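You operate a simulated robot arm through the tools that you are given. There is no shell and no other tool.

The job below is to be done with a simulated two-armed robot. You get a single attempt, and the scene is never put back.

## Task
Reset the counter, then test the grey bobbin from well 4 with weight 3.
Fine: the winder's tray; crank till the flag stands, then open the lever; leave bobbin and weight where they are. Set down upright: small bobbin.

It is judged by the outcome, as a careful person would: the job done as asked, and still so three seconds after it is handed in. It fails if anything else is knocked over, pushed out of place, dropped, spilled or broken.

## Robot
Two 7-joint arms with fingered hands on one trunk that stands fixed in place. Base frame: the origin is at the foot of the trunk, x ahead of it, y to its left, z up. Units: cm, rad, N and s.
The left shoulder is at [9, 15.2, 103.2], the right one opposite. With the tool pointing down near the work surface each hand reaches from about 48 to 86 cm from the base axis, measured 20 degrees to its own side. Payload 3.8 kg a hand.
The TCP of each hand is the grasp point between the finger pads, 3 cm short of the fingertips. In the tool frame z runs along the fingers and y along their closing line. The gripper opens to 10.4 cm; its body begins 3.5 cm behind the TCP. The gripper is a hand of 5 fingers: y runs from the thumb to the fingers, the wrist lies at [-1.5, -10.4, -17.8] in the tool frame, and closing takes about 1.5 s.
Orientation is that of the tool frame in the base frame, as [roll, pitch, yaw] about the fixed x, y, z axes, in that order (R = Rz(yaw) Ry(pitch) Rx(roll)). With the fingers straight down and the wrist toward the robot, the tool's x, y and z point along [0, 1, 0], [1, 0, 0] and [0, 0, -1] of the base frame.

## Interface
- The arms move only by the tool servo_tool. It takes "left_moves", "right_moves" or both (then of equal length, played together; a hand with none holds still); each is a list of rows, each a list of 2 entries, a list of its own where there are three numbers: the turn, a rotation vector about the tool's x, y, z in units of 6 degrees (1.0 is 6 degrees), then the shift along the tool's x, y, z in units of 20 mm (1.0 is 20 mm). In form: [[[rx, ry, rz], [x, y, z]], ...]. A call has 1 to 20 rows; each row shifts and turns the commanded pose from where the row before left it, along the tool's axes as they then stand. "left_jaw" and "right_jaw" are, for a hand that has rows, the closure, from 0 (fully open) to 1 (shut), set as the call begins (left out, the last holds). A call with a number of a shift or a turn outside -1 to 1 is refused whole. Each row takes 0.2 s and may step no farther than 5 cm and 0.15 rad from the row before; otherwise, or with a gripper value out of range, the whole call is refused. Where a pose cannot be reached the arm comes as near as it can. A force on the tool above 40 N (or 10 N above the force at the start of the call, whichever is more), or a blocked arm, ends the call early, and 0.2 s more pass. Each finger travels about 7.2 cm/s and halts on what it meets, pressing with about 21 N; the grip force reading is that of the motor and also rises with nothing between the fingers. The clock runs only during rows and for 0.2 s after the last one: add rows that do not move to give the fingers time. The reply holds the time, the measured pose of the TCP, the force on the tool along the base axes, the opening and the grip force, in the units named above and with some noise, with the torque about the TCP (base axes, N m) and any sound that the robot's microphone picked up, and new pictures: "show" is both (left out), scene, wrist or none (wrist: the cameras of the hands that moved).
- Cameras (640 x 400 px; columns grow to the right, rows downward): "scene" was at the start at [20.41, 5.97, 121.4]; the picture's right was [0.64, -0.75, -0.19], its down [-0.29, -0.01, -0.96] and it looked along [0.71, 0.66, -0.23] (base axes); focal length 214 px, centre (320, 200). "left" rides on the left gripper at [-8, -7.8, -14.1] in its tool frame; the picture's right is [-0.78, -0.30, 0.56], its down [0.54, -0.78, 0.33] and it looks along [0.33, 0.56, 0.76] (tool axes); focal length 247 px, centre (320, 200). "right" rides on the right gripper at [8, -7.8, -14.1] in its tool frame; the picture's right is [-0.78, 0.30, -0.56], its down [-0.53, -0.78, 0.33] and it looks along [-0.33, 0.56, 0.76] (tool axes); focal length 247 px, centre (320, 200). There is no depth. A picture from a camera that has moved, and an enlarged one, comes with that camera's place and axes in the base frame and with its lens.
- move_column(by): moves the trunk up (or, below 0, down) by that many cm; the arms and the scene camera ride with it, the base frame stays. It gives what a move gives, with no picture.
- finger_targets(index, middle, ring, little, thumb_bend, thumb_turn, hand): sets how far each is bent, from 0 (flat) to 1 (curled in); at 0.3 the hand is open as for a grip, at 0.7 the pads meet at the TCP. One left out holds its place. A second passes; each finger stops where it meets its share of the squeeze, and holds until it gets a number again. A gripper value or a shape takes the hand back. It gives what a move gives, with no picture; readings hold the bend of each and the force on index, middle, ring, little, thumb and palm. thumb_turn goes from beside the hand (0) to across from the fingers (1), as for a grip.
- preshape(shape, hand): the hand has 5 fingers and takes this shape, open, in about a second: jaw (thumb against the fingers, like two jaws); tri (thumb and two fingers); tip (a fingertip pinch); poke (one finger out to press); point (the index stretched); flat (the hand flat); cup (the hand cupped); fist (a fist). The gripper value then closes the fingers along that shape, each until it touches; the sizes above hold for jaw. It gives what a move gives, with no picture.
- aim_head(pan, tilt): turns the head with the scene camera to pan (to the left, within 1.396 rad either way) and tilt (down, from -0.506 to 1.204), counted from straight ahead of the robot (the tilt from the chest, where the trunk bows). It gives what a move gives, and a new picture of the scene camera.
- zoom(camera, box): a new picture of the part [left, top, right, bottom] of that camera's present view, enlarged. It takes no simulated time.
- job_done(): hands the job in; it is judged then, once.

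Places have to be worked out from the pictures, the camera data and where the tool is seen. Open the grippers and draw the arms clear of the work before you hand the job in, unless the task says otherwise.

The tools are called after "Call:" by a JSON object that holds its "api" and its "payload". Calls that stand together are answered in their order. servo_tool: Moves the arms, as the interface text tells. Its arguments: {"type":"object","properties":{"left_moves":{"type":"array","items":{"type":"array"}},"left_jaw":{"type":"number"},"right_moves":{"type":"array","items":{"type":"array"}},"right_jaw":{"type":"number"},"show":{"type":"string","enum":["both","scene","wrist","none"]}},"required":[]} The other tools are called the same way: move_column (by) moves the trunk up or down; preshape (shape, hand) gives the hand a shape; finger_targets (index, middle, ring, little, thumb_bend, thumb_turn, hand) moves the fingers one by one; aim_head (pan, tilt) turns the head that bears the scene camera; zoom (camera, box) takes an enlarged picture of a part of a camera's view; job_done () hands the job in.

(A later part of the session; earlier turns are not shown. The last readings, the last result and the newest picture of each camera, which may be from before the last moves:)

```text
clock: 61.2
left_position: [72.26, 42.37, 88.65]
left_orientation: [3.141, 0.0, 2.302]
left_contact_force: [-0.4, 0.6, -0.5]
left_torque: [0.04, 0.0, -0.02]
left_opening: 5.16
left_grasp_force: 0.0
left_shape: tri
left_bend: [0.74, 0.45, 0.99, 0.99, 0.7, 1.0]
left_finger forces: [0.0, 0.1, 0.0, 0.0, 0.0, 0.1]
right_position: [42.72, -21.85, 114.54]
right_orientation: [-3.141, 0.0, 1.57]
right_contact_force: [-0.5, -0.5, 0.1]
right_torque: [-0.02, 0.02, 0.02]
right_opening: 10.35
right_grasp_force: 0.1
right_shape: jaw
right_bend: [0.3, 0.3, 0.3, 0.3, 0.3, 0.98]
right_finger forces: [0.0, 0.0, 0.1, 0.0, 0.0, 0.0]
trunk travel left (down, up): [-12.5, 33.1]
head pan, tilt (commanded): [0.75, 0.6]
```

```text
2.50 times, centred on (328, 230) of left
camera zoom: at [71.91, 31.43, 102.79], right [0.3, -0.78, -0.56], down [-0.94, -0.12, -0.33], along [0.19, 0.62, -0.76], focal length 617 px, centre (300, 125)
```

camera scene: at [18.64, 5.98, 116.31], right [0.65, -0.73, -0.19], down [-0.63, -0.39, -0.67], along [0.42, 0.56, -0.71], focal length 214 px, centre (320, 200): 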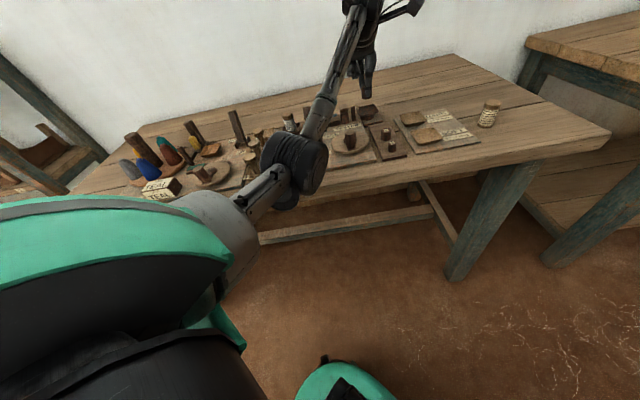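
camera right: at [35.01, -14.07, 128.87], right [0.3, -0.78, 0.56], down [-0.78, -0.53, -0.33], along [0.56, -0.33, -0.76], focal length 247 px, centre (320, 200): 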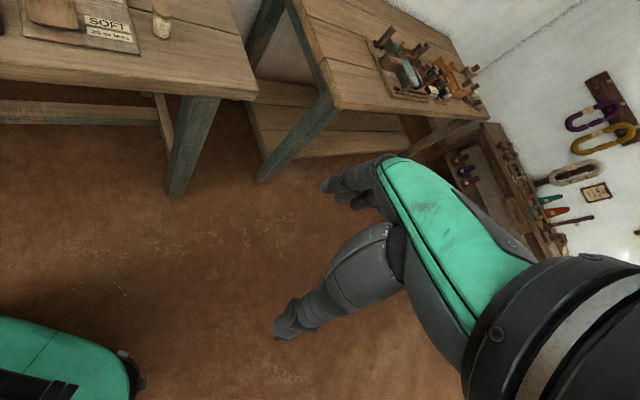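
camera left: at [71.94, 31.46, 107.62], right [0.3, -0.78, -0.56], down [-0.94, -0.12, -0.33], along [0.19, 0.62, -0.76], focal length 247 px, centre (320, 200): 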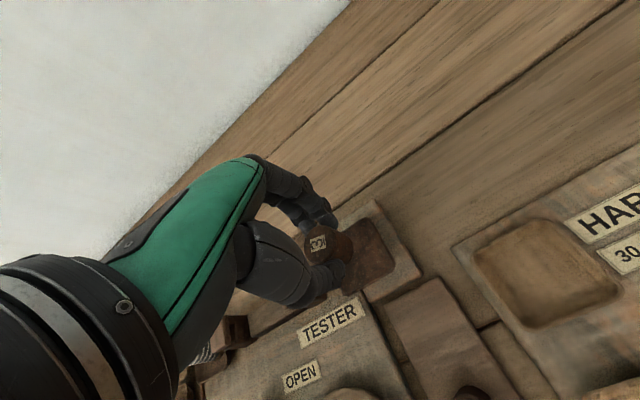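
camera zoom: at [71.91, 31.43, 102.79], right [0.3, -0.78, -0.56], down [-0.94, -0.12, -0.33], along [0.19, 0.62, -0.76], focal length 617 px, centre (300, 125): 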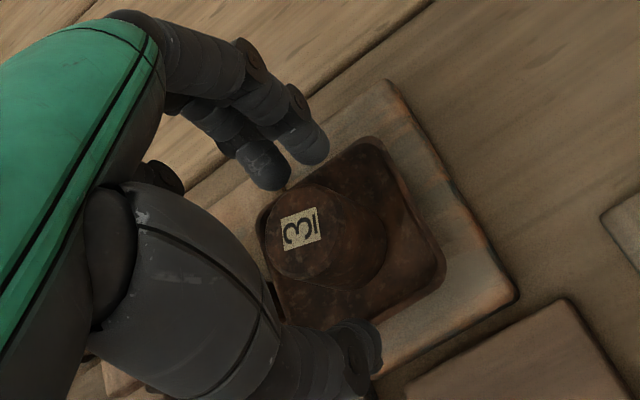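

Weight 3 stands on the pan, which sank a little more. I'll open a bit further and rise.

Call:
{"api": "servo_tool", "payload": {"left_moves": [[[0, 0, 0], [0, 0, 0]], [[0, 0, 0], [0, 0, 0]], [[0, 0, 0], [0, 0, 0]], [[0, 0, 0], [0, 0, -0.3]], [[0, 0, 0], [0, 0, -0.6]], [[0, 0, 0], [0, 0, -0.9]], [[0, 0, 0], [0, 0, -1]], [[0, 0, 0], [0, 0, -1]], [[0, 0, 0], [0, 0, -1]], [[0, 0, 0], [0, 0, -1]], [[0, 0, 0], [0, 0, 0]]], "left_jaw": 0.2, "show": "both"}}

Call:
{"api": "zoom", "payload": {"camera": "left", "box": [256, 160, 640, 400]}}

Call:
{"api": "zoom", "payload": {"camera": "scene", "box": [310, 80, 422, 150]}}

```text
clock: 63.6
left_position: [72.16, 42.29, 100.26]
left_orientation: [-3.141, -0.001, 2.301]
left_contact_force: [0.5, 0.1, -0.3]
left_torque: [-0.02, -0.01, 0.01]
left_opening: 8.3
left_grasp_force: 0.0
left_shape: tri
left_bend: [0.26, 0.34, 0.99, 0.99, 0.5, 0.99]
left_finger forces: [0.1, 0.0, 0.1, 0.0, 0.1, 0.0]
right_position: [42.74, -21.93, 114.58]
right_orientation: [-3.141, 0.0, 1.571]
right_contact_force: [0.0, -0.7, 0.6]
right_torque: [0.01, -0.01, 0.0]
right_opening: 10.37
right_grasp_force: 0.0
right_shape: jaw
right_bend: [0.3, 0.3, 0.3, 0.3, 0.3, 0.98]
right_finger forces: [0.0, 0.0, 0.1, 0.1, 0.1, 0.1]
trunk travel left (down, up): [-12.5, 33.1]
head pan, tilt (commanded): [0.75, 0.6]
camera scene: at [18.65, 5.99, 116.3], right [0.65, -0.73, -0.19], down [-0.63, -0.39, -0.67], along [0.42, 0.56, -0.71], focal length 214 px, centre (320, 200)
camera left: at [71.79, 31.35, 114.41], right [0.3, -0.78, -0.56], down [-0.94, -0.12, -0.33], along [0.19, 0.62, -0.76], focal length 247 px, centre (320, 200)
```

scene: 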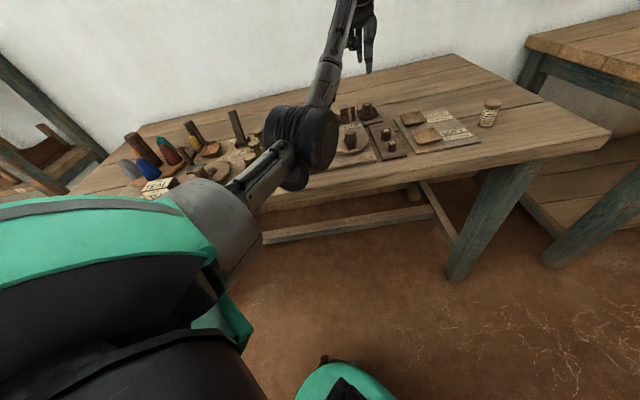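
left: 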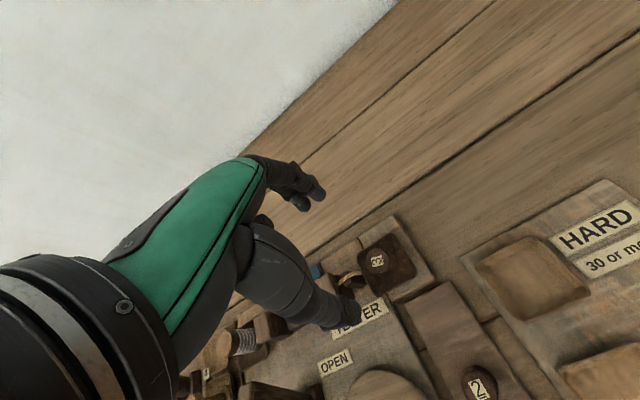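

```text
1.67 times, centred on (448, 280) of left
camera zoom: at [71.79, 31.35, 114.41], right [0.3, -0.78, -0.56], down [-0.94, -0.12, -0.33], along [0.19, 0.62, -0.76], focal length 412 px, centre (107, 67)
```

zoom: 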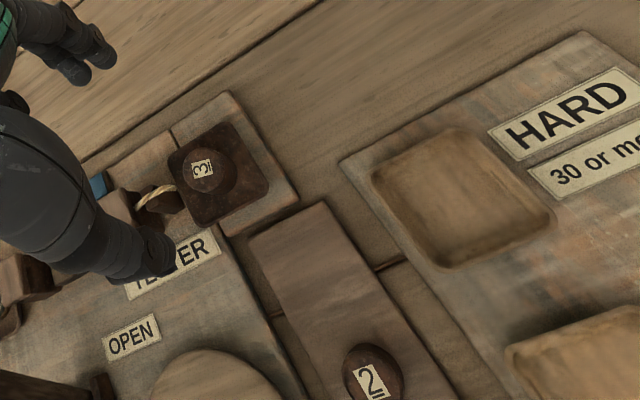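

```text
5.71 times, centred on (366, 115) of scene
camera zoom: at [18.65, 5.99, 116.3], right [0.65, -0.73, -0.19], down [-0.63, -0.39, -0.67], along [0.42, 0.56, -0.71], focal length 1226 px, centre (57, 686)
```

zoom: 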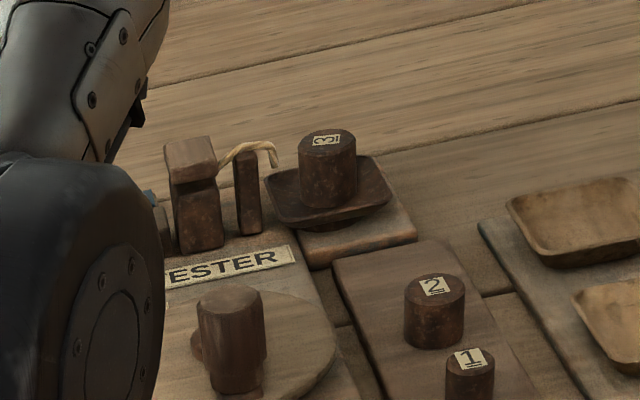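

Weight 3 rests on the pan. Next is the lever: its top is near [56, 50, 93], leaning back about 15° (OPEN). I'll move over it with open fingers so they hang behind it and the thumb in front.

Call:
{"api": "servo_tool", "payload": {"left_moves": [[[0, 0, 0], [0.917, -0.385, 0]], [[0, 0, 0], [0.917, -0.385, 0]], [[0, 0, 0], [0.917, -0.385, 0]], [[0, 0, 0], [0.917, -0.385, 0]], [[0, 0, 0], [0.917, -0.385, 0]], [[0, 0, 0], [0.917, -0.385, 0]], [[0, 0, 0], [0.917, -0.385, 0]], [[0, 0, 0], [0.917, -0.385, 0]], [[0, 0, 0], [0.917, -0.385, 0]], [[0, 0, -0.53], [0, 0, 0]], [[0, 0, 0], [0, 0, 0]]], "left_jaw": 0, "show": "both"}}

Call:
{"api": "zoom", "payload": {"camera": "left", "box": [256, 120, 512, 280]}}

Call:
{"api": "zoom", "payload": {"camera": "scene", "box": [250, 60, 378, 140]}}

```text
clock: 66.0
left_position: [55.84, 50.04, 100.15]
left_orientation: [3.141, -0.002, 2.359]
left_contact_force: [-0.4, 0.1, -0.4]
left_torque: [-0.02, 0.0, -0.01]
left_opening: 10.34
left_grasp_force: 0.0
left_shape: tri
left_bend: [0.3, 0.3, 0.99, 0.99, 0.3, 0.98]
left_finger forces: [0.0, 0.0, 0.0, 0.1, 0.0, 0.0]
right_position: [42.76, -21.8, 114.57]
right_orientation: [3.14, -0.003, 1.571]
right_contact_force: [0.0, -0.1, -0.3]
right_torque: [-0.02, 0.0, -0.01]
right_opening: 10.4
right_grasp_force: 0.0
right_shape: jaw
right_bend: [0.3, 0.3, 0.3, 0.3, 0.3, 0.98]
right_finger forces: [0.0, 0.0, 0.0, 0.0, 0.1, 0.0]
trunk travel left (down, up): [-12.5, 33.1]
head pan, tilt (commanded): [0.75, 0.6]
camera scene: at [18.61, 5.99, 116.32], right [0.65, -0.73, -0.19], down [-0.63, -0.39, -0.67], along [0.42, 0.56, -0.71], focal length 214 px, centre (320, 200)
camera left: at [56.16, 39.04, 114.38], right [0.34, -0.76, -0.56], down [-0.93, -0.17, -0.33], along [0.15, 0.63, -0.76], focal length 247 px, centre (320, 200)
```

scene: 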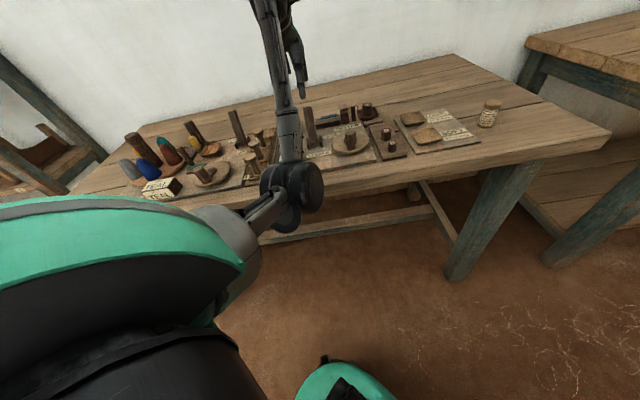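
left: 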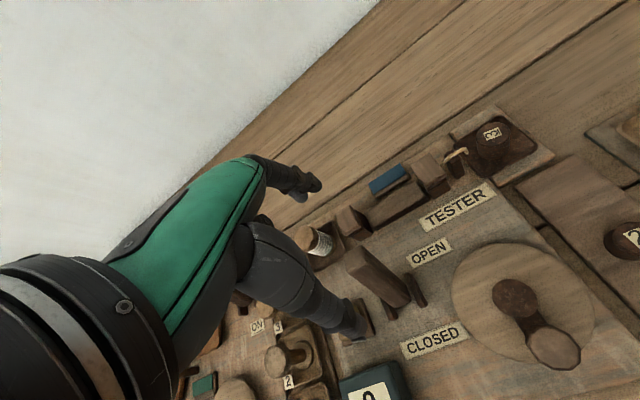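

```text
2.50 times, centred on (384, 200) of left
camera zoom: at [56.16, 39.04, 114.38], right [0.34, -0.76, -0.56], down [-0.93, -0.17, -0.33], along [0.15, 0.63, -0.76], focal length 617 px, centre (160, 200)
```

zoom: 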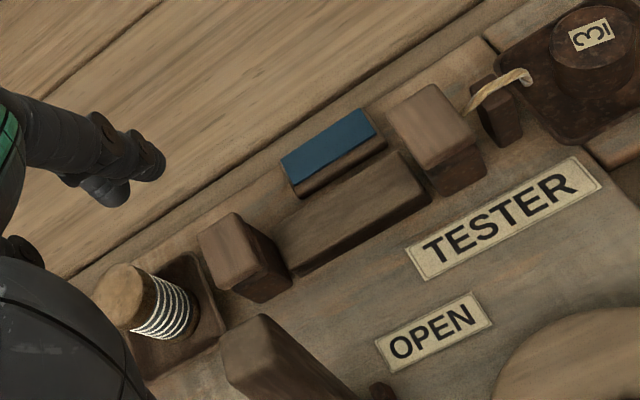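

```text
5.00 times, centred on (314, 100) of scene
camera zoom: at [18.61, 5.99, 116.32], right [0.65, -0.73, -0.19], down [-0.63, -0.39, -0.67], along [0.42, 0.56, -0.71], focal length 1072 px, centre (350, 700)
```

zoom: 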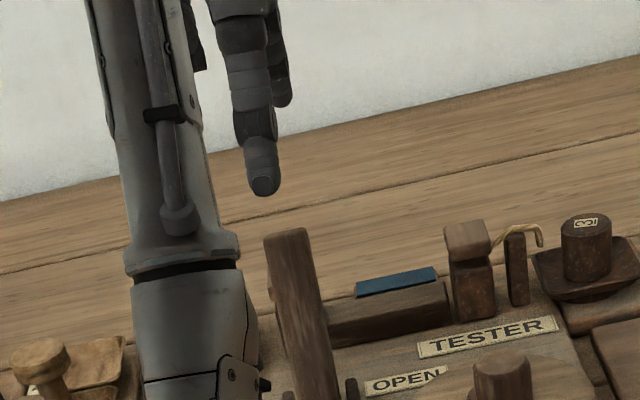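

The hand is centred over the lever top (z≈93). Lowering so that fingers hang behind it and the thumb in front.

Call:
{"api": "servo_tool", "payload": {"left_moves": [[[0, 0, 0], [-0.1, 0, 0.7]], [[0, 0, 0], [0, 0, 0.8]], [[0, 0, 0], [0, 0, 0.8]], [[0, 0, 0], [0, 0, 0.8]], [[0, 0, 0], [0, 0, 0.6]], [[0, 0, 0], [0, 0, 0]]], "show": "wrist"}}

Call:
{"api": "zoom", "payload": {"camera": "scene", "box": [250, 70, 378, 150]}}

```text
clock: 67.4
left_position: [56.28, 49.9, 92.91]
left_orientation: [-3.14, 0.001, 2.359]
left_contact_force: [0.0, -0.4, 0.3]
left_torque: [0.01, 0.03, -0.02]
left_opening: 10.38
left_grasp_force: 0.1
left_shape: tri
left_bend: [0.3, 0.3, 0.99, 0.99, 0.3, 0.98]
left_finger forces: [0.0, 0.0, 0.1, 0.0, 0.0, 0.0]
right_position: [42.74, -21.85, 114.72]
right_orientation: [-3.14, 0.0, 1.569]
right_contact_force: [-0.2, -0.2, 0.3]
right_torque: [0.01, 0.01, -0.01]
right_opening: 10.37
right_grasp_force: 0.1
right_shape: jaw
right_bend: [0.3, 0.3, 0.3, 0.3, 0.3, 0.98]
right_finger forces: [0.0, 0.0, 0.1, 0.0, 0.0, 0.0]
trunk travel left (down, up): [-12.5, 33.1]
head pan, tilt (commanded): [0.75, 0.6]
camera left: at [56.46, 38.91, 106.96], right [0.34, -0.76, -0.56], down [-0.93, -0.17, -0.33], along [0.16, 0.63, -0.76], focal length 247 px, centre (320, 200)
```

left: 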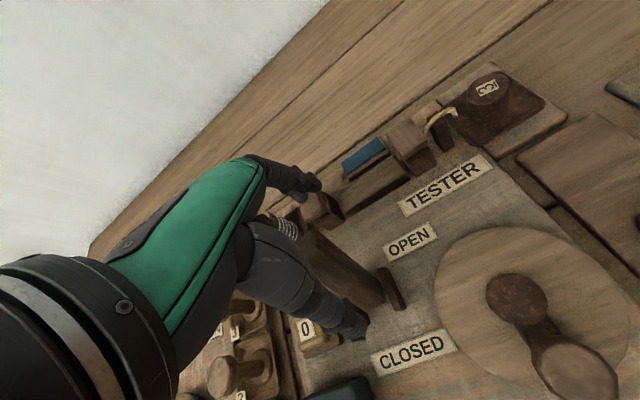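

```text
5.00 times, centred on (314, 110) of scene
camera zoom: at [18.61, 5.98, 116.32], right [0.65, -0.73, -0.19], down [-0.63, -0.39, -0.67], along [0.42, 0.56, -0.71], focal length 1072 px, centre (350, 650)
```

zoom: 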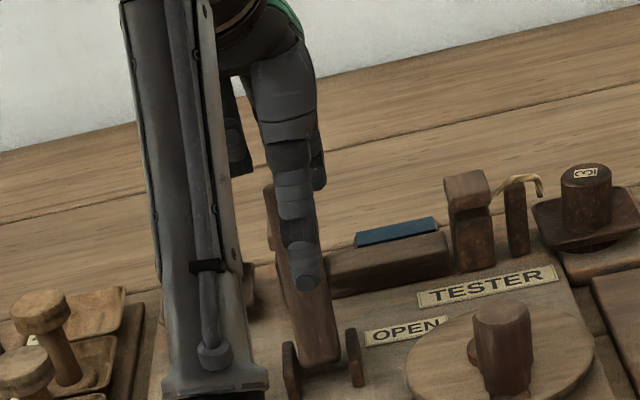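

The lever stands between thumb (in front) and fingers (behind). I'll pull the hand toward the robot 4 cm and check.

Call:
{"api": "servo_tool", "payload": {"left_moves": [[[0, 0, 0], [0, -0.5, 0]], [[0, 0, 0], [0, -0.5, 0]], [[0, 0, 0], [0, -0.4, 0]], [[0, 0, 0], [0, -0.3, 0]], [[0, 0, 0], [0, -0.3, 0]], [[0, 0, 0], [0, 0, 0]]], "show": "wrist"}}

Call:
{"api": "zoom", "payload": {"camera": "scene", "box": [250, 70, 378, 150]}}

```text
clock: 68.8
left_position: [53.35, 46.94, 92.79]
left_orientation: [-3.139, 0.001, 2.355]
left_contact_force: [-0.1, 0.5, -0.8]
left_torque: [0.02, -0.02, 0.01]
left_opening: 10.38
left_grasp_force: 0.1
left_shape: tri
left_bend: [0.29, 0.3, 0.99, 0.99, 0.3, 0.98]
left_finger forces: [0.4, 0.1, 0.0, 0.0, 0.0, 0.0]
right_position: [42.68, -21.9, 114.67]
right_orientation: [-3.14, 0.001, 1.571]
right_contact_force: [0.0, -0.7, -0.6]
right_torque: [-0.03, 0.01, -0.01]
right_opening: 10.35
right_grasp_force: 0.1
right_shape: jaw
right_bend: [0.3, 0.3, 0.3, 0.3, 0.3, 0.98]
right_finger forces: [0.0, 0.0, 0.1, 0.0, 0.0, 0.0]
trunk travel left (down, up): [-12.5, 33.1]
head pan, tilt (commanded): [0.75, 0.6]
camera left: at [53.71, 36.02, 107.05], right [0.34, -0.76, -0.56], down [-0.93, -0.17, -0.33], along [0.15, 0.63, -0.76], focal length 247 px, centre (320, 200)
```

left: 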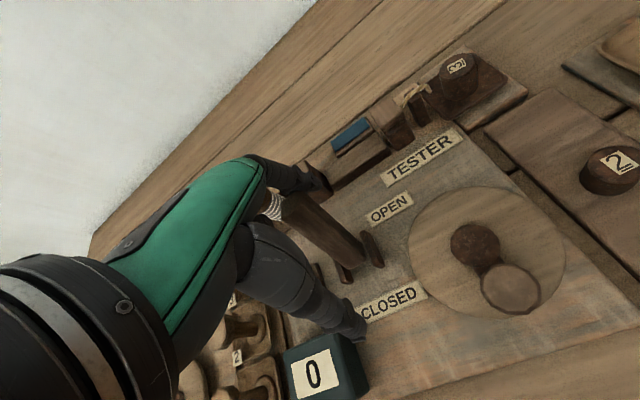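

```text
5.00 times, centred on (314, 110) of scene
camera zoom: at [18.63, 5.99, 116.31], right [0.65, -0.73, -0.19], down [-0.63, -0.39, -0.67], along [0.42, 0.56, -0.71], focal length 1072 px, centre (350, 650)
```

zoom: 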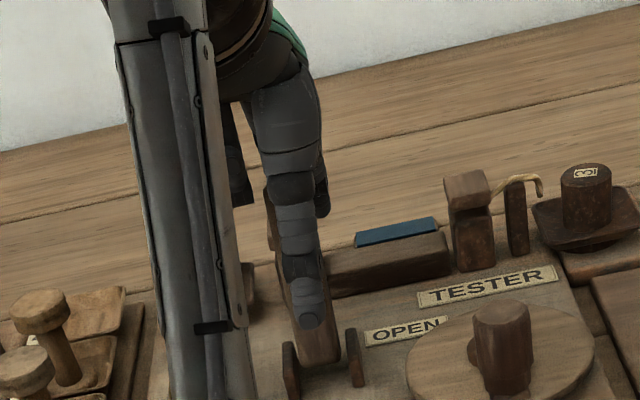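

Contact is just beginning on the index finger. I'll continue pulling in half-centimetre steps.

Call:
{"api": "servo_tool", "payload": {"left_moves": [[[0, 0, 0], [0, -0.25, 0]], [[0, 0, 0], [0, -0.25, 0]], [[0, 0, 0], [0, -0.25, 0]], [[0, 0, 0], [0, -0.25, 0]], [[0, 0, 0], [0, -0.25, 0]], [[0, 0, 0], [0, 0, 0]]], "show": "wrist"}}

Call:
{"api": "zoom", "payload": {"camera": "scene", "box": [250, 70, 378, 150]}}

```text
clock: 70.2
left_position: [51.67, 45.26, 92.98]
left_orientation: [-3.141, -0.001, 2.358]
left_contact_force: [1.3, -2.9, 1.9]
left_torque: [0.09, -0.07, -0.08]
left_opening: 10.4
left_grasp_force: 0.1
left_shape: tri
left_bend: [0.29, 0.3, 0.99, 0.99, 0.3, 0.98]
left_finger forces: [2.8, 0.1, 0.1, 0.0, 0.0, 0.1]
right_position: [42.77, -21.98, 114.68]
right_orientation: [-3.142, -0.001, 1.57]
right_contact_force: [1.5, 0.7, 0.1]
right_torque: [0.03, 0.0, 0.01]
right_opening: 10.36
right_grasp_force: 0.1
right_shape: jaw
right_bend: [0.3, 0.3, 0.3, 0.3, 0.3, 0.98]
right_finger forces: [0.0, 0.0, 0.0, 0.1, 0.1, 0.0]
trunk travel left (down, up): [-12.5, 33.1]
head pan, tilt (commanded): [0.75, 0.6]
camera left: at [51.89, 34.2, 107.03], right [0.34, -0.76, -0.56], down [-0.93, -0.17, -0.33], along [0.15, 0.63, -0.76], focal length 247 px, centre (320, 200)
```

left: 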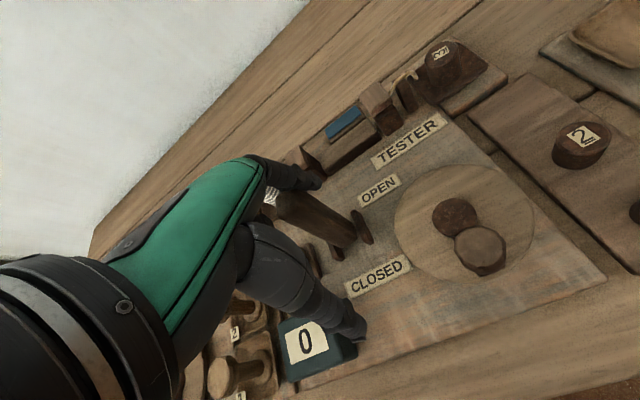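

```text
5.00 times, centred on (314, 110) of scene
camera zoom: at [18.63, 5.93, 116.31], right [0.65, -0.73, -0.19], down [-0.63, -0.39, -0.67], along [0.42, 0.56, -0.71], focal length 1072 px, centre (350, 650)
```

zoom: 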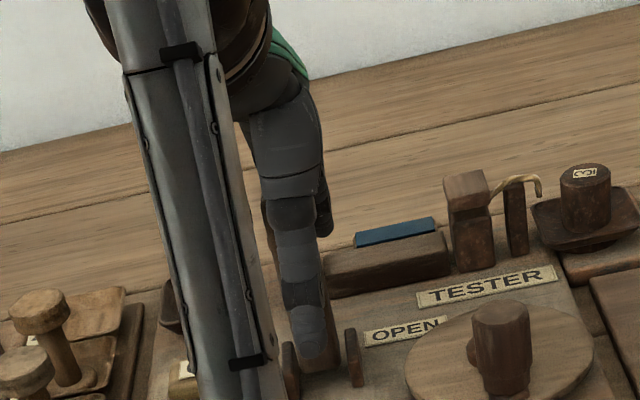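

The force is small (3 N) and partly sideways, so I'll check with a zoom how the fingers touch the lever.

Call:
{"api": "zoom", "payload": {"camera": "left", "box": [220, 140, 412, 260]}}

Call:
{"api": "zoom", "payload": {"camera": "scene", "box": [286, 85, 350, 125]}}

```text
3.33 times, centred on (316, 200) of left
camera zoom: at [51.89, 34.2, 107.03], right [0.34, -0.76, -0.56], down [-0.93, -0.17, -0.33], along [0.15, 0.63, -0.76], focal length 823 px, centre (333, 200)
```

zoom: 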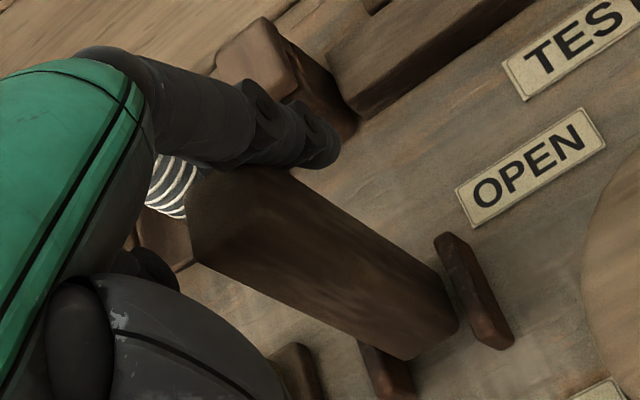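

```text
10.00 times, centred on (318, 105) of scene
camera zoom: at [18.63, 5.93, 116.31], right [0.65, -0.73, -0.19], down [-0.63, -0.39, -0.67], along [0.42, 0.56, -0.71], focal length 2145 px, centre (340, 1150)
```

zoom: 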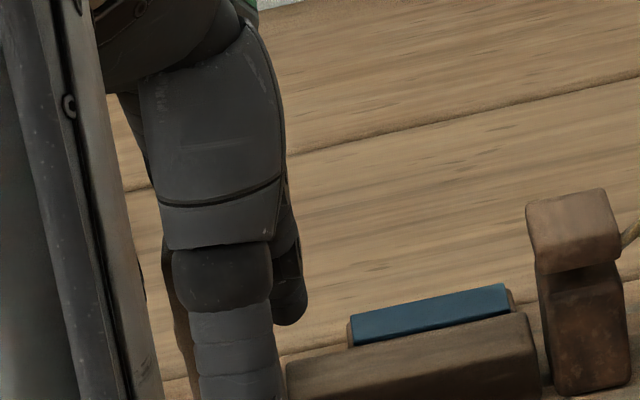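

The fingers are indeed behind the lever and it has moved from v≈74.8 to ≈72.7 (about vertical). Continuing the pull.

Call:
{"api": "servo_tool", "payload": {"left_moves": [[[0, 0, 0], [0, -0.25, 0]], [[0, 0, 0], [0, -0.25, 0]], [[0, 0, 0], [0, -0.25, 0]], [[0, 0, 0], [0, -0.25, 0.05]], [[0, 0, 0], [0, -0.25, 0.05]], [[0, 0, 0], [0, 0, 0]]], "show": "none"}}

Call:
{"api": "zoom", "payload": {"camera": "left", "box": [220, 140, 412, 260]}}

Call:
{"api": "zoom", "payload": {"camera": "scene", "box": [270, 80, 366, 140]}}

```text
clock: 71.6
left_position: [49.85, 43.79, 92.72]
left_orientation: [3.141, -0.001, 2.361]
left_contact_force: [0.5, -0.3, 0.2]
left_torque: [0.03, 0.02, -0.01]
left_opening: 10.38
left_grasp_force: 0.0
left_shape: tri
left_bend: [0.3, 0.3, 0.99, 0.99, 0.3, 0.98]
left_finger forces: [0.0, 0.1, 0.1, 0.0, 0.0, 0.1]
right_position: [42.82, -21.82, 114.61]
right_orientation: [-3.141, 0.0, 1.571]
right_contact_force: [-0.1, -0.1, 0.7]
right_torque: [0.0, 0.01, -0.01]
right_opening: 10.37
right_grasp_force: 0.1
right_shape: jaw
right_bend: [0.3, 0.3, 0.3, 0.3, 0.3, 0.98]
right_finger forces: [0.1, 0.0, 0.1, 0.0, 0.0, 0.0]
trunk travel left (down, up): [-12.5, 33.1]
head pan, tilt (commanded): [0.75, 0.6]
```

```text
3.33 times, centred on (316, 200) of left
camera zoom: at [50.07, 32.59, 106.81], right [0.34, -0.76, -0.56], down [-0.93, -0.17, -0.33], along [0.15, 0.63, -0.76], focal length 823 px, centre (333, 200)
```

zoom: 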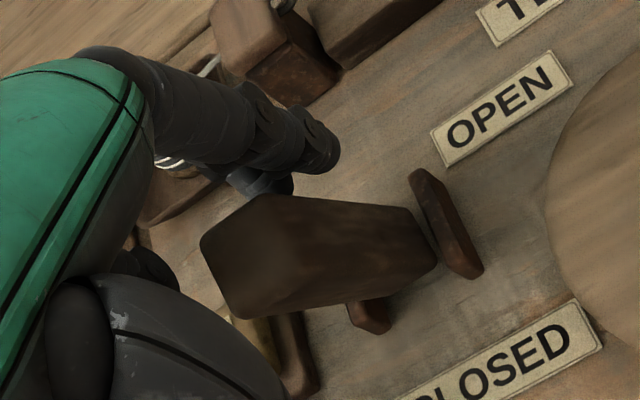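

```text
6.67 times, centred on (318, 110) of scene
camera zoom: at [18.62, 5.98, 116.31], right [0.65, -0.73, -0.19], down [-0.63, -0.39, -0.67], along [0.42, 0.56, -0.71], focal length 1430 px, centre (333, 800)
```

zoom: 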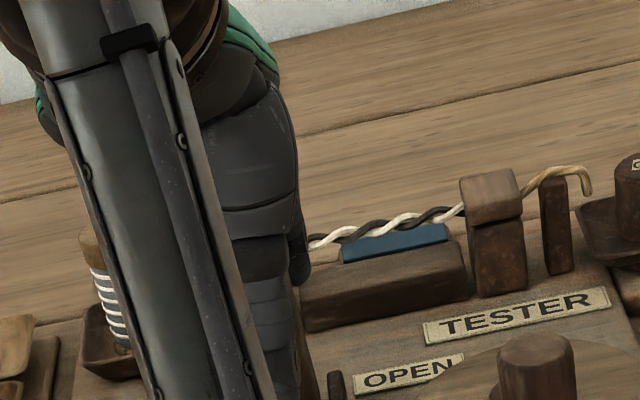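

The lever has snapped forward to CLOSED: a grey-and-white twisted thread is now strung between the two jaws. I'll rise straight up off the lever and look.

Call:
{"api": "servo_tool", "payload": {"left_moves": [[[0, 0, 0], [0, 0, -0.5]], [[0, 0, 0], [0, 0, -0.9]], [[0, 0, 0], [0, 0, -1]], [[0, 0, 0], [0, 0, -1]], [[0, 0, 0], [0, 0, -1]], [[0, 0, 0], [0, 0, 0]]], "show": "wrist"}}

Call:
{"api": "zoom", "payload": {"camera": "left", "box": [280, 140, 536, 300]}}

Call:
{"api": "zoom", "payload": {"camera": "scene", "box": [270, 80, 430, 180]}}

```text
clock: 73.0
left_position: [49.8, 43.52, 101.51]
left_orientation: [-3.138, 0.0, 2.357]
left_contact_force: [-0.1, -0.6, -0.2]
left_torque: [0.02, -0.04, 0.01]
left_opening: 10.38
left_grasp_force: 0.0
left_shape: tri
left_bend: [0.3, 0.3, 0.99, 0.99, 0.3, 0.98]
left_finger forces: [0.0, 0.0, 0.1, 0.0, 0.0, 0.1]
right_position: [42.78, -21.88, 114.67]
right_orientation: [-3.141, 0.002, 1.571]
right_contact_force: [0.3, -0.2, -0.8]
right_torque: [0.03, 0.01, 0.0]
right_opening: 10.36
right_grasp_force: 0.1
right_shape: jaw
right_bend: [0.3, 0.3, 0.3, 0.3, 0.3, 0.98]
right_finger forces: [0.0, 0.0, 0.1, 0.0, 0.1, 0.0]
trunk travel left (down, up): [-12.5, 33.1]
head pan, tilt (commanded): [0.75, 0.6]
camera left: at [50.02, 32.53, 115.62], right [0.34, -0.76, -0.56], down [-0.93, -0.17, -0.33], along [0.15, 0.63, -0.76], focal length 247 px, centre (320, 200)
```

left: 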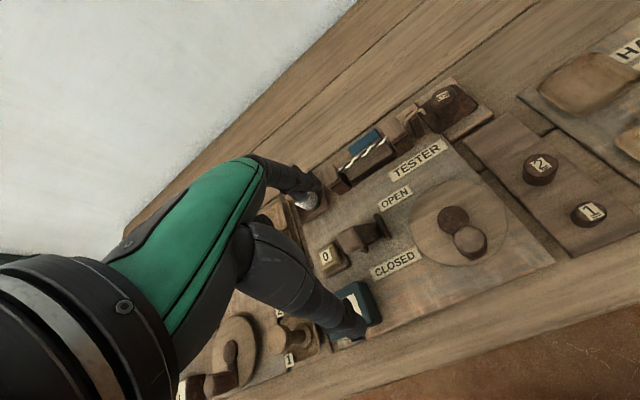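

```text
2.50 times, centred on (408, 220) of left
camera zoom: at [50.02, 32.53, 115.62], right [0.34, -0.76, -0.56], down [-0.93, -0.17, -0.33], along [0.15, 0.63, -0.76], focal length 617 px, centre (100, 150)
```

zoom: 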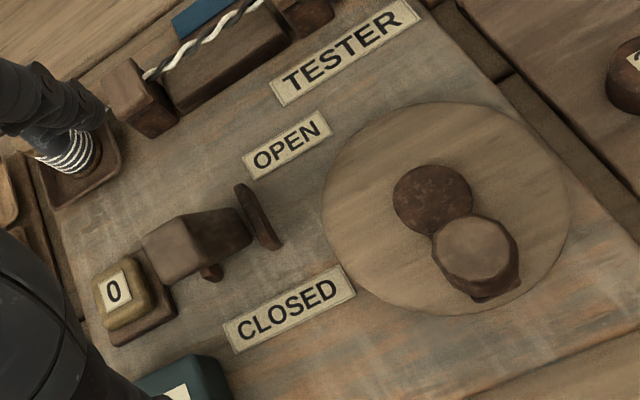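

```text
4.00 times, centred on (350, 130) of scene
camera zoom: at [18.63, 5.99, 116.31], right [0.65, -0.73, -0.19], down [-0.63, -0.39, -0.67], along [0.42, 0.56, -0.71], focal length 858 px, centre (200, 480)
```

zoom: 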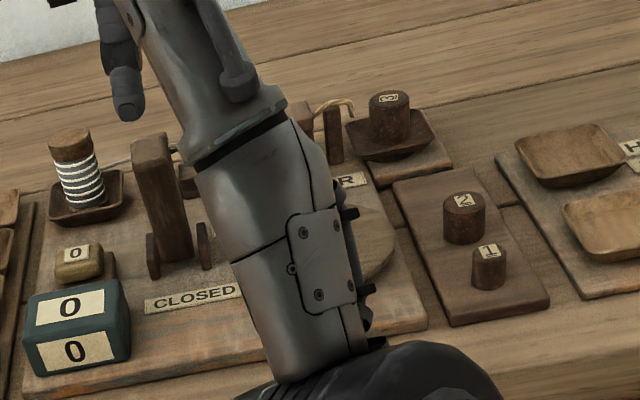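

CLOSED is set, and the thread runs through the jaws; counter 0. Now the crank: disc centre about [57.4, 38.1], knob at its front near [54.8, 35.7] with top z≈89. I'll shape the hand to poke and bring the fingertips to the knob's right side, to push it round clockwise.

Call:
{"api": "preshape", "payload": {"hand": "left", "shape": "poke"}}

Call:
{"api": "servo_tool", "payload": {"left_moves": [[[0, 0, 0], [-0.89, 0, 0]], [[0, 0, 0], [-0.89, 0, 0]], [[0, 0, 0], [-0.89, 0, 0]], [[0, 0, 0], [-0.89, 0, 0]], [[0, 0, 0], [-0.89, 0, 0]], [[0, 0, 0], [-0.89, 0, 0]], [[0, 0, 0], [-0.89, 0.15, 0]], [[0, 0, 0], [0, 0, 0.8]], [[0, 0, 0], [0, 0, 0.8]], [[0, 0, 0], [0, 0, 0.8]], [[0, 0, 0], [0, 0, 0]]], "show": "both"}}

Call:
{"api": "zoom", "payload": {"camera": "left", "box": [240, 140, 560, 340]}}

Call:
{"api": "zoom", "payload": {"camera": "scene", "box": [270, 80, 430, 180]}}

```text
clock: 73.9
left_position: [49.74, 43.58, 101.54]
left_orientation: [-3.141, 0.001, 2.357]
left_contact_force: [0.4, 0.1, 0.0]
left_torque: [-0.04, 0.02, -0.02]
left_opening: 0.02
left_grasp_force: 0.1
left_shape: poke
left_bend: [0.7, 0.7, 0.99, 0.99, 1.0, 1.0]
left_finger forces: [0.0, 0.1, 0.0, 0.0, 0.0, 0.0]
right_position: [42.81, -21.9, 114.66]
right_orientation: [-3.141, 0.0, 1.57]
right_contact_force: [-0.7, 0.7, -0.9]
right_torque: [0.01, 0.0, 0.01]
right_opening: 10.37
right_grasp_force: 0.1
right_shape: jaw
right_bend: [0.3, 0.3, 0.3, 0.3, 0.3, 0.98]
right_finger forces: [0.0, 0.0, 0.0, 0.1, 0.0, 0.0]
trunk travel left (down, up): [-12.5, 33.1]
head pan, tilt (commanded): [0.75, 0.6]
```

```text
clock: 76.3
left_position: [59.09, 35.04, 96.82]
left_orientation: [-3.141, 0.0, 2.359]
left_contact_force: [0.5, -0.5, -0.7]
left_torque: [-0.01, -0.01, 0.02]
left_opening: 0.0
left_grasp_force: 0.0
left_shape: poke
left_bend: [0.7, 0.7, 0.99, 0.99, 1.0, 1.0]
left_finger forces: [0.0, 0.0, 0.0, 0.1, 0.1, 0.0]
right_position: [42.74, -21.91, 114.53]
right_orientation: [-3.141, -0.002, 1.571]
right_contact_force: [-0.8, -0.8, -0.4]
right_torque: [-0.01, -0.01, 0.02]
right_opening: 10.37
right_grasp_force: 0.1
right_shape: jaw
right_bend: [0.3, 0.3, 0.3, 0.3, 0.3, 0.98]
right_finger forces: [0.0, 0.0, 0.1, 0.1, 0.1, 0.0]
trunk travel left (down, up): [-12.5, 33.1]
head pan, tilt (commanded): [0.75, 0.6]
camera scene: at [18.61, 5.97, 116.32], right [0.65, -0.73, -0.19], down [-0.63, -0.39, -0.67], along [0.42, 0.56, -0.71], focal length 214 px, centre (320, 200)
camera left: at [59.32, 23.95, 110.91], right [0.34, -0.76, -0.56], down [-0.93, -0.17, -0.33], along [0.16, 0.63, -0.76], focal length 247 px, centre (320, 200)
```

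scene: 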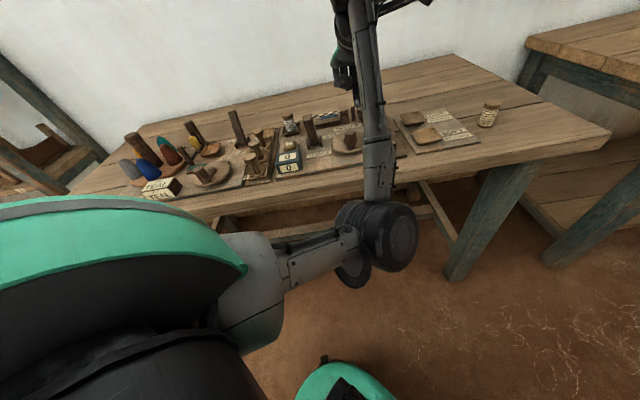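
left: 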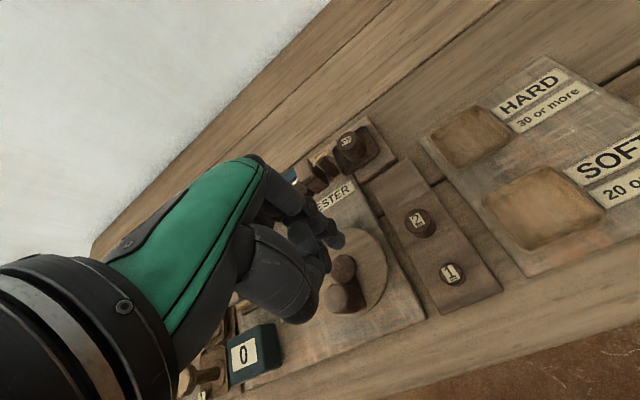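

```text
2.00 times, centred on (400, 240) of left
camera zoom: at [59.32, 23.95, 110.91], right [0.34, -0.76, -0.56], down [-0.93, -0.17, -0.33], along [0.16, 0.63, -0.76], focal length 494 px, centre (160, 120)
```

zoom: 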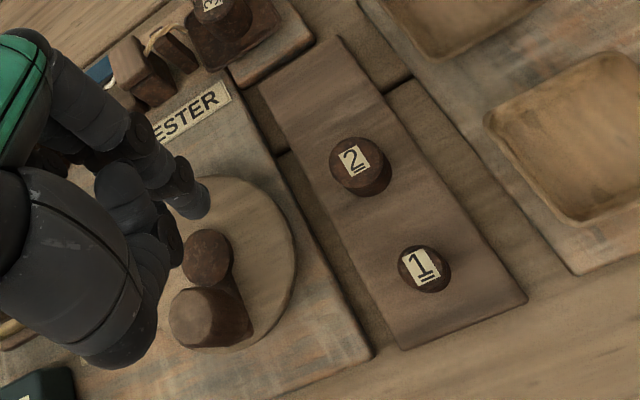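

```text
4.00 times, centred on (350, 130) of scene
camera zoom: at [18.61, 5.97, 116.32], right [0.65, -0.73, -0.19], down [-0.63, -0.39, -0.67], along [0.42, 0.56, -0.71], focal length 858 px, centre (200, 480)
```

zoom: 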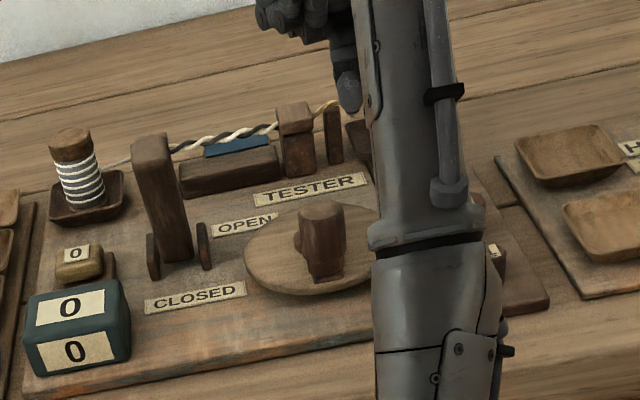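

The fingertips are above the disc's right part with about 1 cm clearance to the knob (knob top [55.0, 35.8, 89], disc centre about [57.4, 38.3]). I'll lower until the tips are just above the hub height.

Call:
{"api": "servo_tool", "payload": {"left_moves": [[[0, 0, 0], [0, 0, 0.8]], [[0, 0, 0], [0, 0, 0.8]], [[0, 0, 0], [0, 0, 0.8]], [[0, 0, 0], [0, 0, 0.7]], [[0, 0, 0], [0, 0, 0.5]], [[0, 0, 0], [0, 0, 0]]], "show": "wrist"}}

Call:
{"api": "zoom", "payload": {"camera": "left", "box": [220, 160, 412, 280]}}

Call:
{"api": "zoom", "payload": {"camera": "scene", "box": [270, 80, 430, 180]}}

```text
clock: 77.7
left_position: [58.84, 34.86, 89.5]
left_orientation: [3.14, -0.001, 2.356]
left_contact_force: [0.1, 0.5, 0.7]
left_torque: [0.01, 0.01, 0.0]
left_opening: 0.0
left_grasp_force: 0.1
left_shape: poke
left_bend: [0.7, 0.7, 0.99, 0.99, 1.0, 1.0]
left_finger forces: [0.0, 0.0, 0.1, 0.0, 0.0, 0.0]
right_position: [42.73, -22.0, 114.55]
right_orientation: [3.141, 0.0, 1.57]
right_contact_force: [0.1, 0.5, -0.4]
right_torque: [0.0, -0.01, 0.01]
right_opening: 10.38
right_grasp_force: 0.0
right_shape: jaw
right_bend: [0.3, 0.3, 0.3, 0.3, 0.3, 0.98]
right_finger forces: [0.0, 0.0, 0.0, 0.0, 0.0, 0.0]
trunk travel left (down, up): [-12.5, 33.1]
head pan, tilt (commanded): [0.75, 0.6]
camera left: at [59.16, 23.85, 103.7], right [0.34, -0.76, -0.56], down [-0.93, -0.17, -0.33], along [0.15, 0.63, -0.76], focal length 247 px, centre (320, 200)
```

left: 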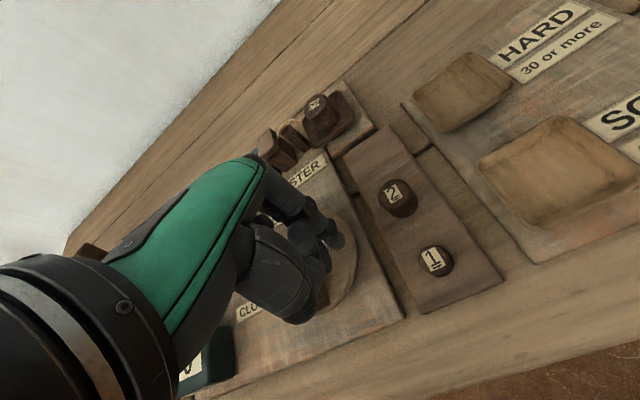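

```text
3.33 times, centred on (316, 220) of left
camera zoom: at [59.16, 23.85, 103.7], right [0.34, -0.76, -0.56], down [-0.93, -0.17, -0.33], along [0.15, 0.63, -0.76], focal length 823 px, centre (333, 133)
```

zoom: 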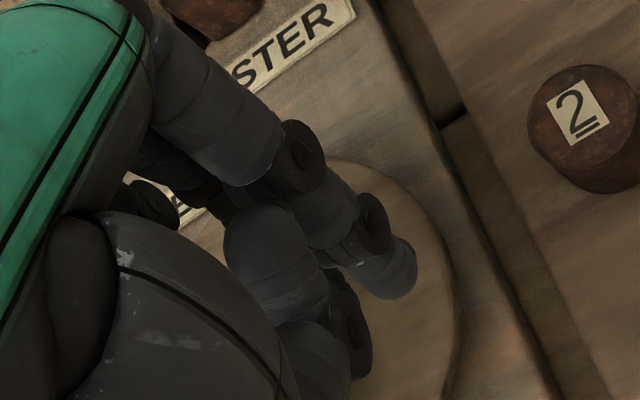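

```text
4.00 times, centred on (350, 130) of scene
camera zoom: at [18.62, 5.97, 116.32], right [0.65, -0.73, -0.19], down [-0.63, -0.39, -0.67], along [0.42, 0.56, -0.71], focal length 858 px, centre (200, 480)
```

zoom: 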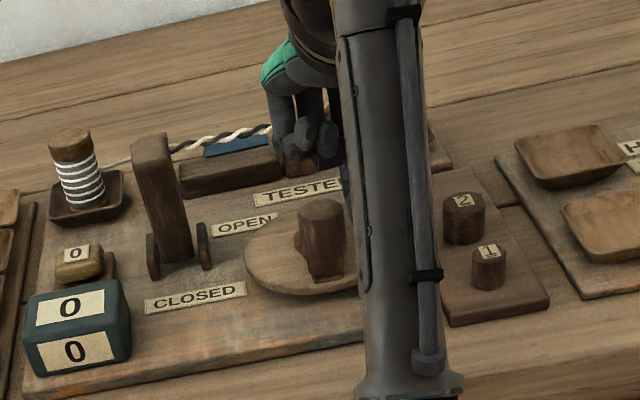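

The curled thumb hangs only slightly above the knob's height, so I'll raise 1 cm for margin, then begin pushing clockwise with slow steps.

Call:
{"api": "servo_tool", "payload": {"left_moves": [[[0, 0, 0], [0, 0, -0.5]], [[0, 0, 0], [0.23, -0.37, 0]], [[0, 0, 0], [0.23, -0.37, 0]], [[0, 0, 0], [0.39, -0.2, 0]], [[0, 0, 0], [0.39, -0.2, 0]], [[0, 0, 0], [0, 0, 0]]], "show": "none"}}

Call:
{"api": "zoom", "payload": {"camera": "scene", "box": [270, 80, 430, 180]}}

Call:
{"api": "zoom", "payload": {"camera": "left", "box": [220, 160, 476, 320]}}

```text
clock: 79.1
left_position: [55.63, 35.28, 90.45]
left_orientation: [3.14, -0.001, 2.359]
left_contact_force: [10.5, 6.7, 6.2]
left_torque: [0.26, -0.28, -0.11]
left_opening: 0.0
left_grasp_force: 0.1
left_shape: poke
left_bend: [0.7, 0.69, 0.99, 0.99, 1.0, 1.0]
left_finger forces: [1.3, 11.0, 0.0, 0.1, 0.1, 0.0]
right_position: [42.72, -21.82, 114.69]
right_orientation: [-3.14, -0.001, 1.571]
right_contact_force: [0.1, 0.7, -0.6]
right_torque: [0.02, 0.0, -0.02]
right_opening: 10.34
right_grasp_force: 0.0
right_shape: jaw
right_bend: [0.3, 0.3, 0.3, 0.3, 0.3, 0.98]
right_finger forces: [0.0, 0.0, 0.1, 0.0, 0.1, 0.1]
trunk travel left (down, up): [-12.5, 33.1]
head pan, tilt (commanded): [0.75, 0.6]
```

```text
4.00 times, centred on (350, 130) of scene
camera zoom: at [18.7, 6.0, 116.3], right [0.65, -0.73, -0.19], down [-0.63, -0.39, -0.67], along [0.42, 0.56, -0.71], focal length 858 px, centre (200, 480)
```

zoom: 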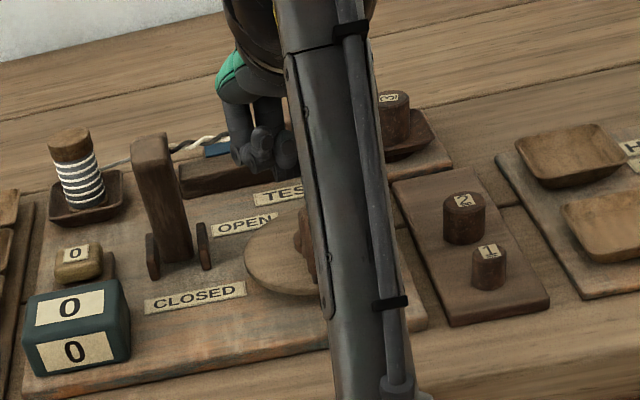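

```text
2.50 times, centred on (348, 240) of left
camera zoom: at [55.94, 24.26, 104.6], right [0.34, -0.76, -0.56], down [-0.93, -0.17, -0.33], along [0.15, 0.63, -0.76], focal length 617 px, centre (250, 100)
```

zoom: 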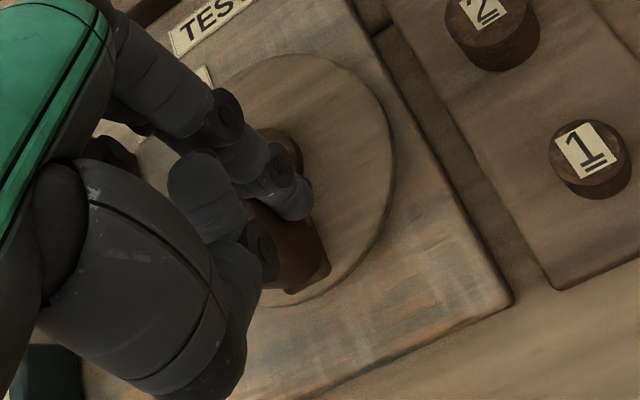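

The force (12 N along the depth axis, 6 N up) suggests the fingers press on the knob's back rather than its side, and the crank hasn't turned. I'll look closely before going on.

Call:
{"api": "zoom", "payload": {"camera": "left", "box": [290, 200, 386, 260]}}

Call:
{"api": "zoom", "payload": {"camera": "left", "box": [270, 180, 430, 280]}}

```text
6.67 times, centred on (338, 230) of left
camera zoom: at [55.94, 24.26, 104.6], right [0.34, -0.76, -0.56], down [-0.93, -0.17, -0.33], along [0.15, 0.63, -0.76], focal length 1646 px, centre (200, 0)
```

zoom: 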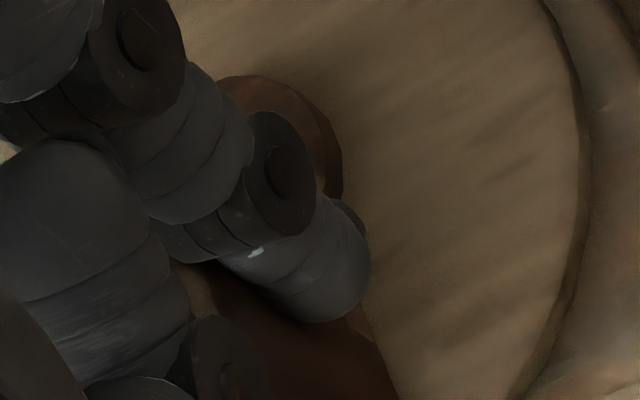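

```text
4.00 times, centred on (350, 230) of left
camera zoom: at [55.94, 24.26, 104.6], right [0.34, -0.76, -0.56], down [-0.93, -0.17, -0.33], along [0.15, 0.63, -0.76], focal length 988 px, centre (200, 80)
```

zoom: 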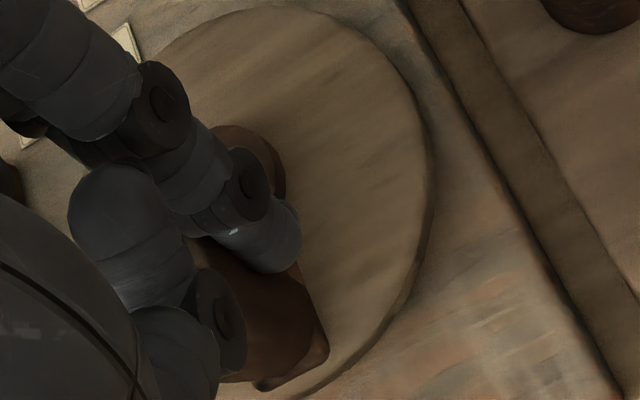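

The geometry is ambiguous with the thumb hiding the knob, so I'll back the fingers off (right and back, then up) to look at the knob again.

Call:
{"api": "servo_tool", "payload": {"left_moves": [[[0, 0, 0], [-0.39, 0.2, 0]], [[0, 0, 0], [-0.39, 0.2, 0]], [[0, 0, 0], [-0.23, 0.37, 0]], [[0, 0, 0], [-0.23, 0.37, 0]], [[0, 0, 0], [0, 0, -0.8]], [[0, 0, 0], [0, 0, -0.9]], [[0, 0, 0], [0, 0, -0.9]], [[0, 0, 0], [0, 0, 0]]], "show": "none"}}

Call:
{"api": "zoom", "payload": {"camera": "left", "box": [270, 180, 462, 300]}}

Call:
{"api": "zoom", "payload": {"camera": "scene", "box": [270, 80, 398, 160]}}

```text
clock: 80.9
left_position: [59.04, 34.87, 95.76]
left_orientation: [-3.141, 0.002, 2.357]
left_contact_force: [-0.9, 0.2, 0.2]
left_torque: [-0.01, 0.01, -0.02]
left_opening: 0.0
left_grasp_force: 0.0
left_shape: poke
left_bend: [0.7, 0.7, 0.99, 0.99, 1.0, 1.0]
left_finger forces: [0.0, 0.0, 0.0, 0.0, 0.0, 0.0]
right_position: [42.67, -22.02, 114.63]
right_orientation: [-3.141, -0.001, 1.571]
right_contact_force: [0.0, 0.3, -0.6]
right_torque: [-0.01, -0.04, 0.04]
right_opening: 10.37
right_grasp_force: 0.2
right_shape: jaw
right_bend: [0.3, 0.3, 0.3, 0.3, 0.3, 0.98]
right_finger forces: [0.0, 0.0, 0.0, 0.0, 0.0, 0.0]
trunk travel left (down, up): [-12.5, 33.1]
head pan, tilt (commanded): [0.75, 0.6]
```

```text
3.33 times, centred on (366, 240) of left
camera zoom: at [59.2, 23.93, 109.88], right [0.34, -0.76, -0.56], down [-0.93, -0.17, -0.33], along [0.15, 0.63, -0.76], focal length 823 px, centre (167, 67)
```

zoom: 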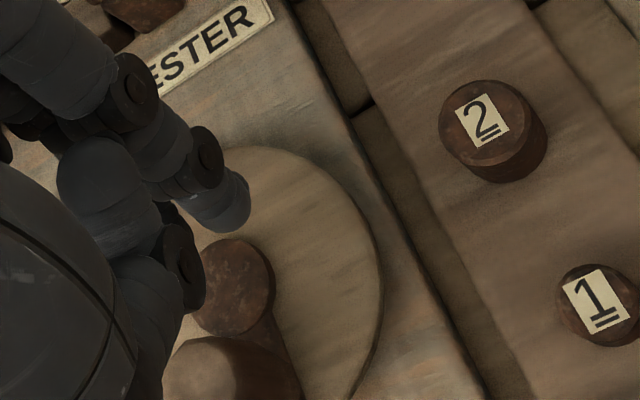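

```text
5.00 times, centred on (334, 120) of scene
camera zoom: at [18.63, 5.98, 116.31], right [0.65, -0.73, -0.19], down [-0.63, -0.39, -0.67], along [0.42, 0.56, -0.71], focal length 1072 px, centre (250, 600)
```

zoom: 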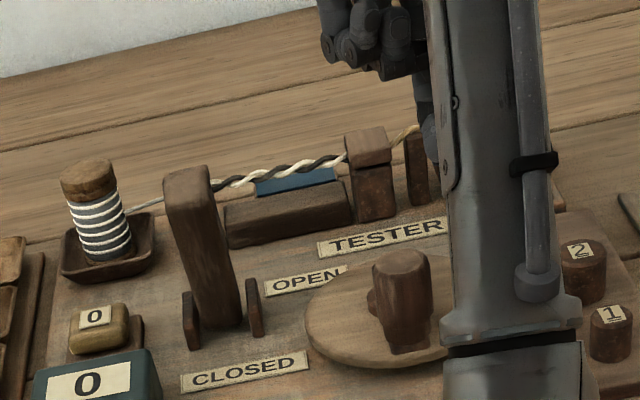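

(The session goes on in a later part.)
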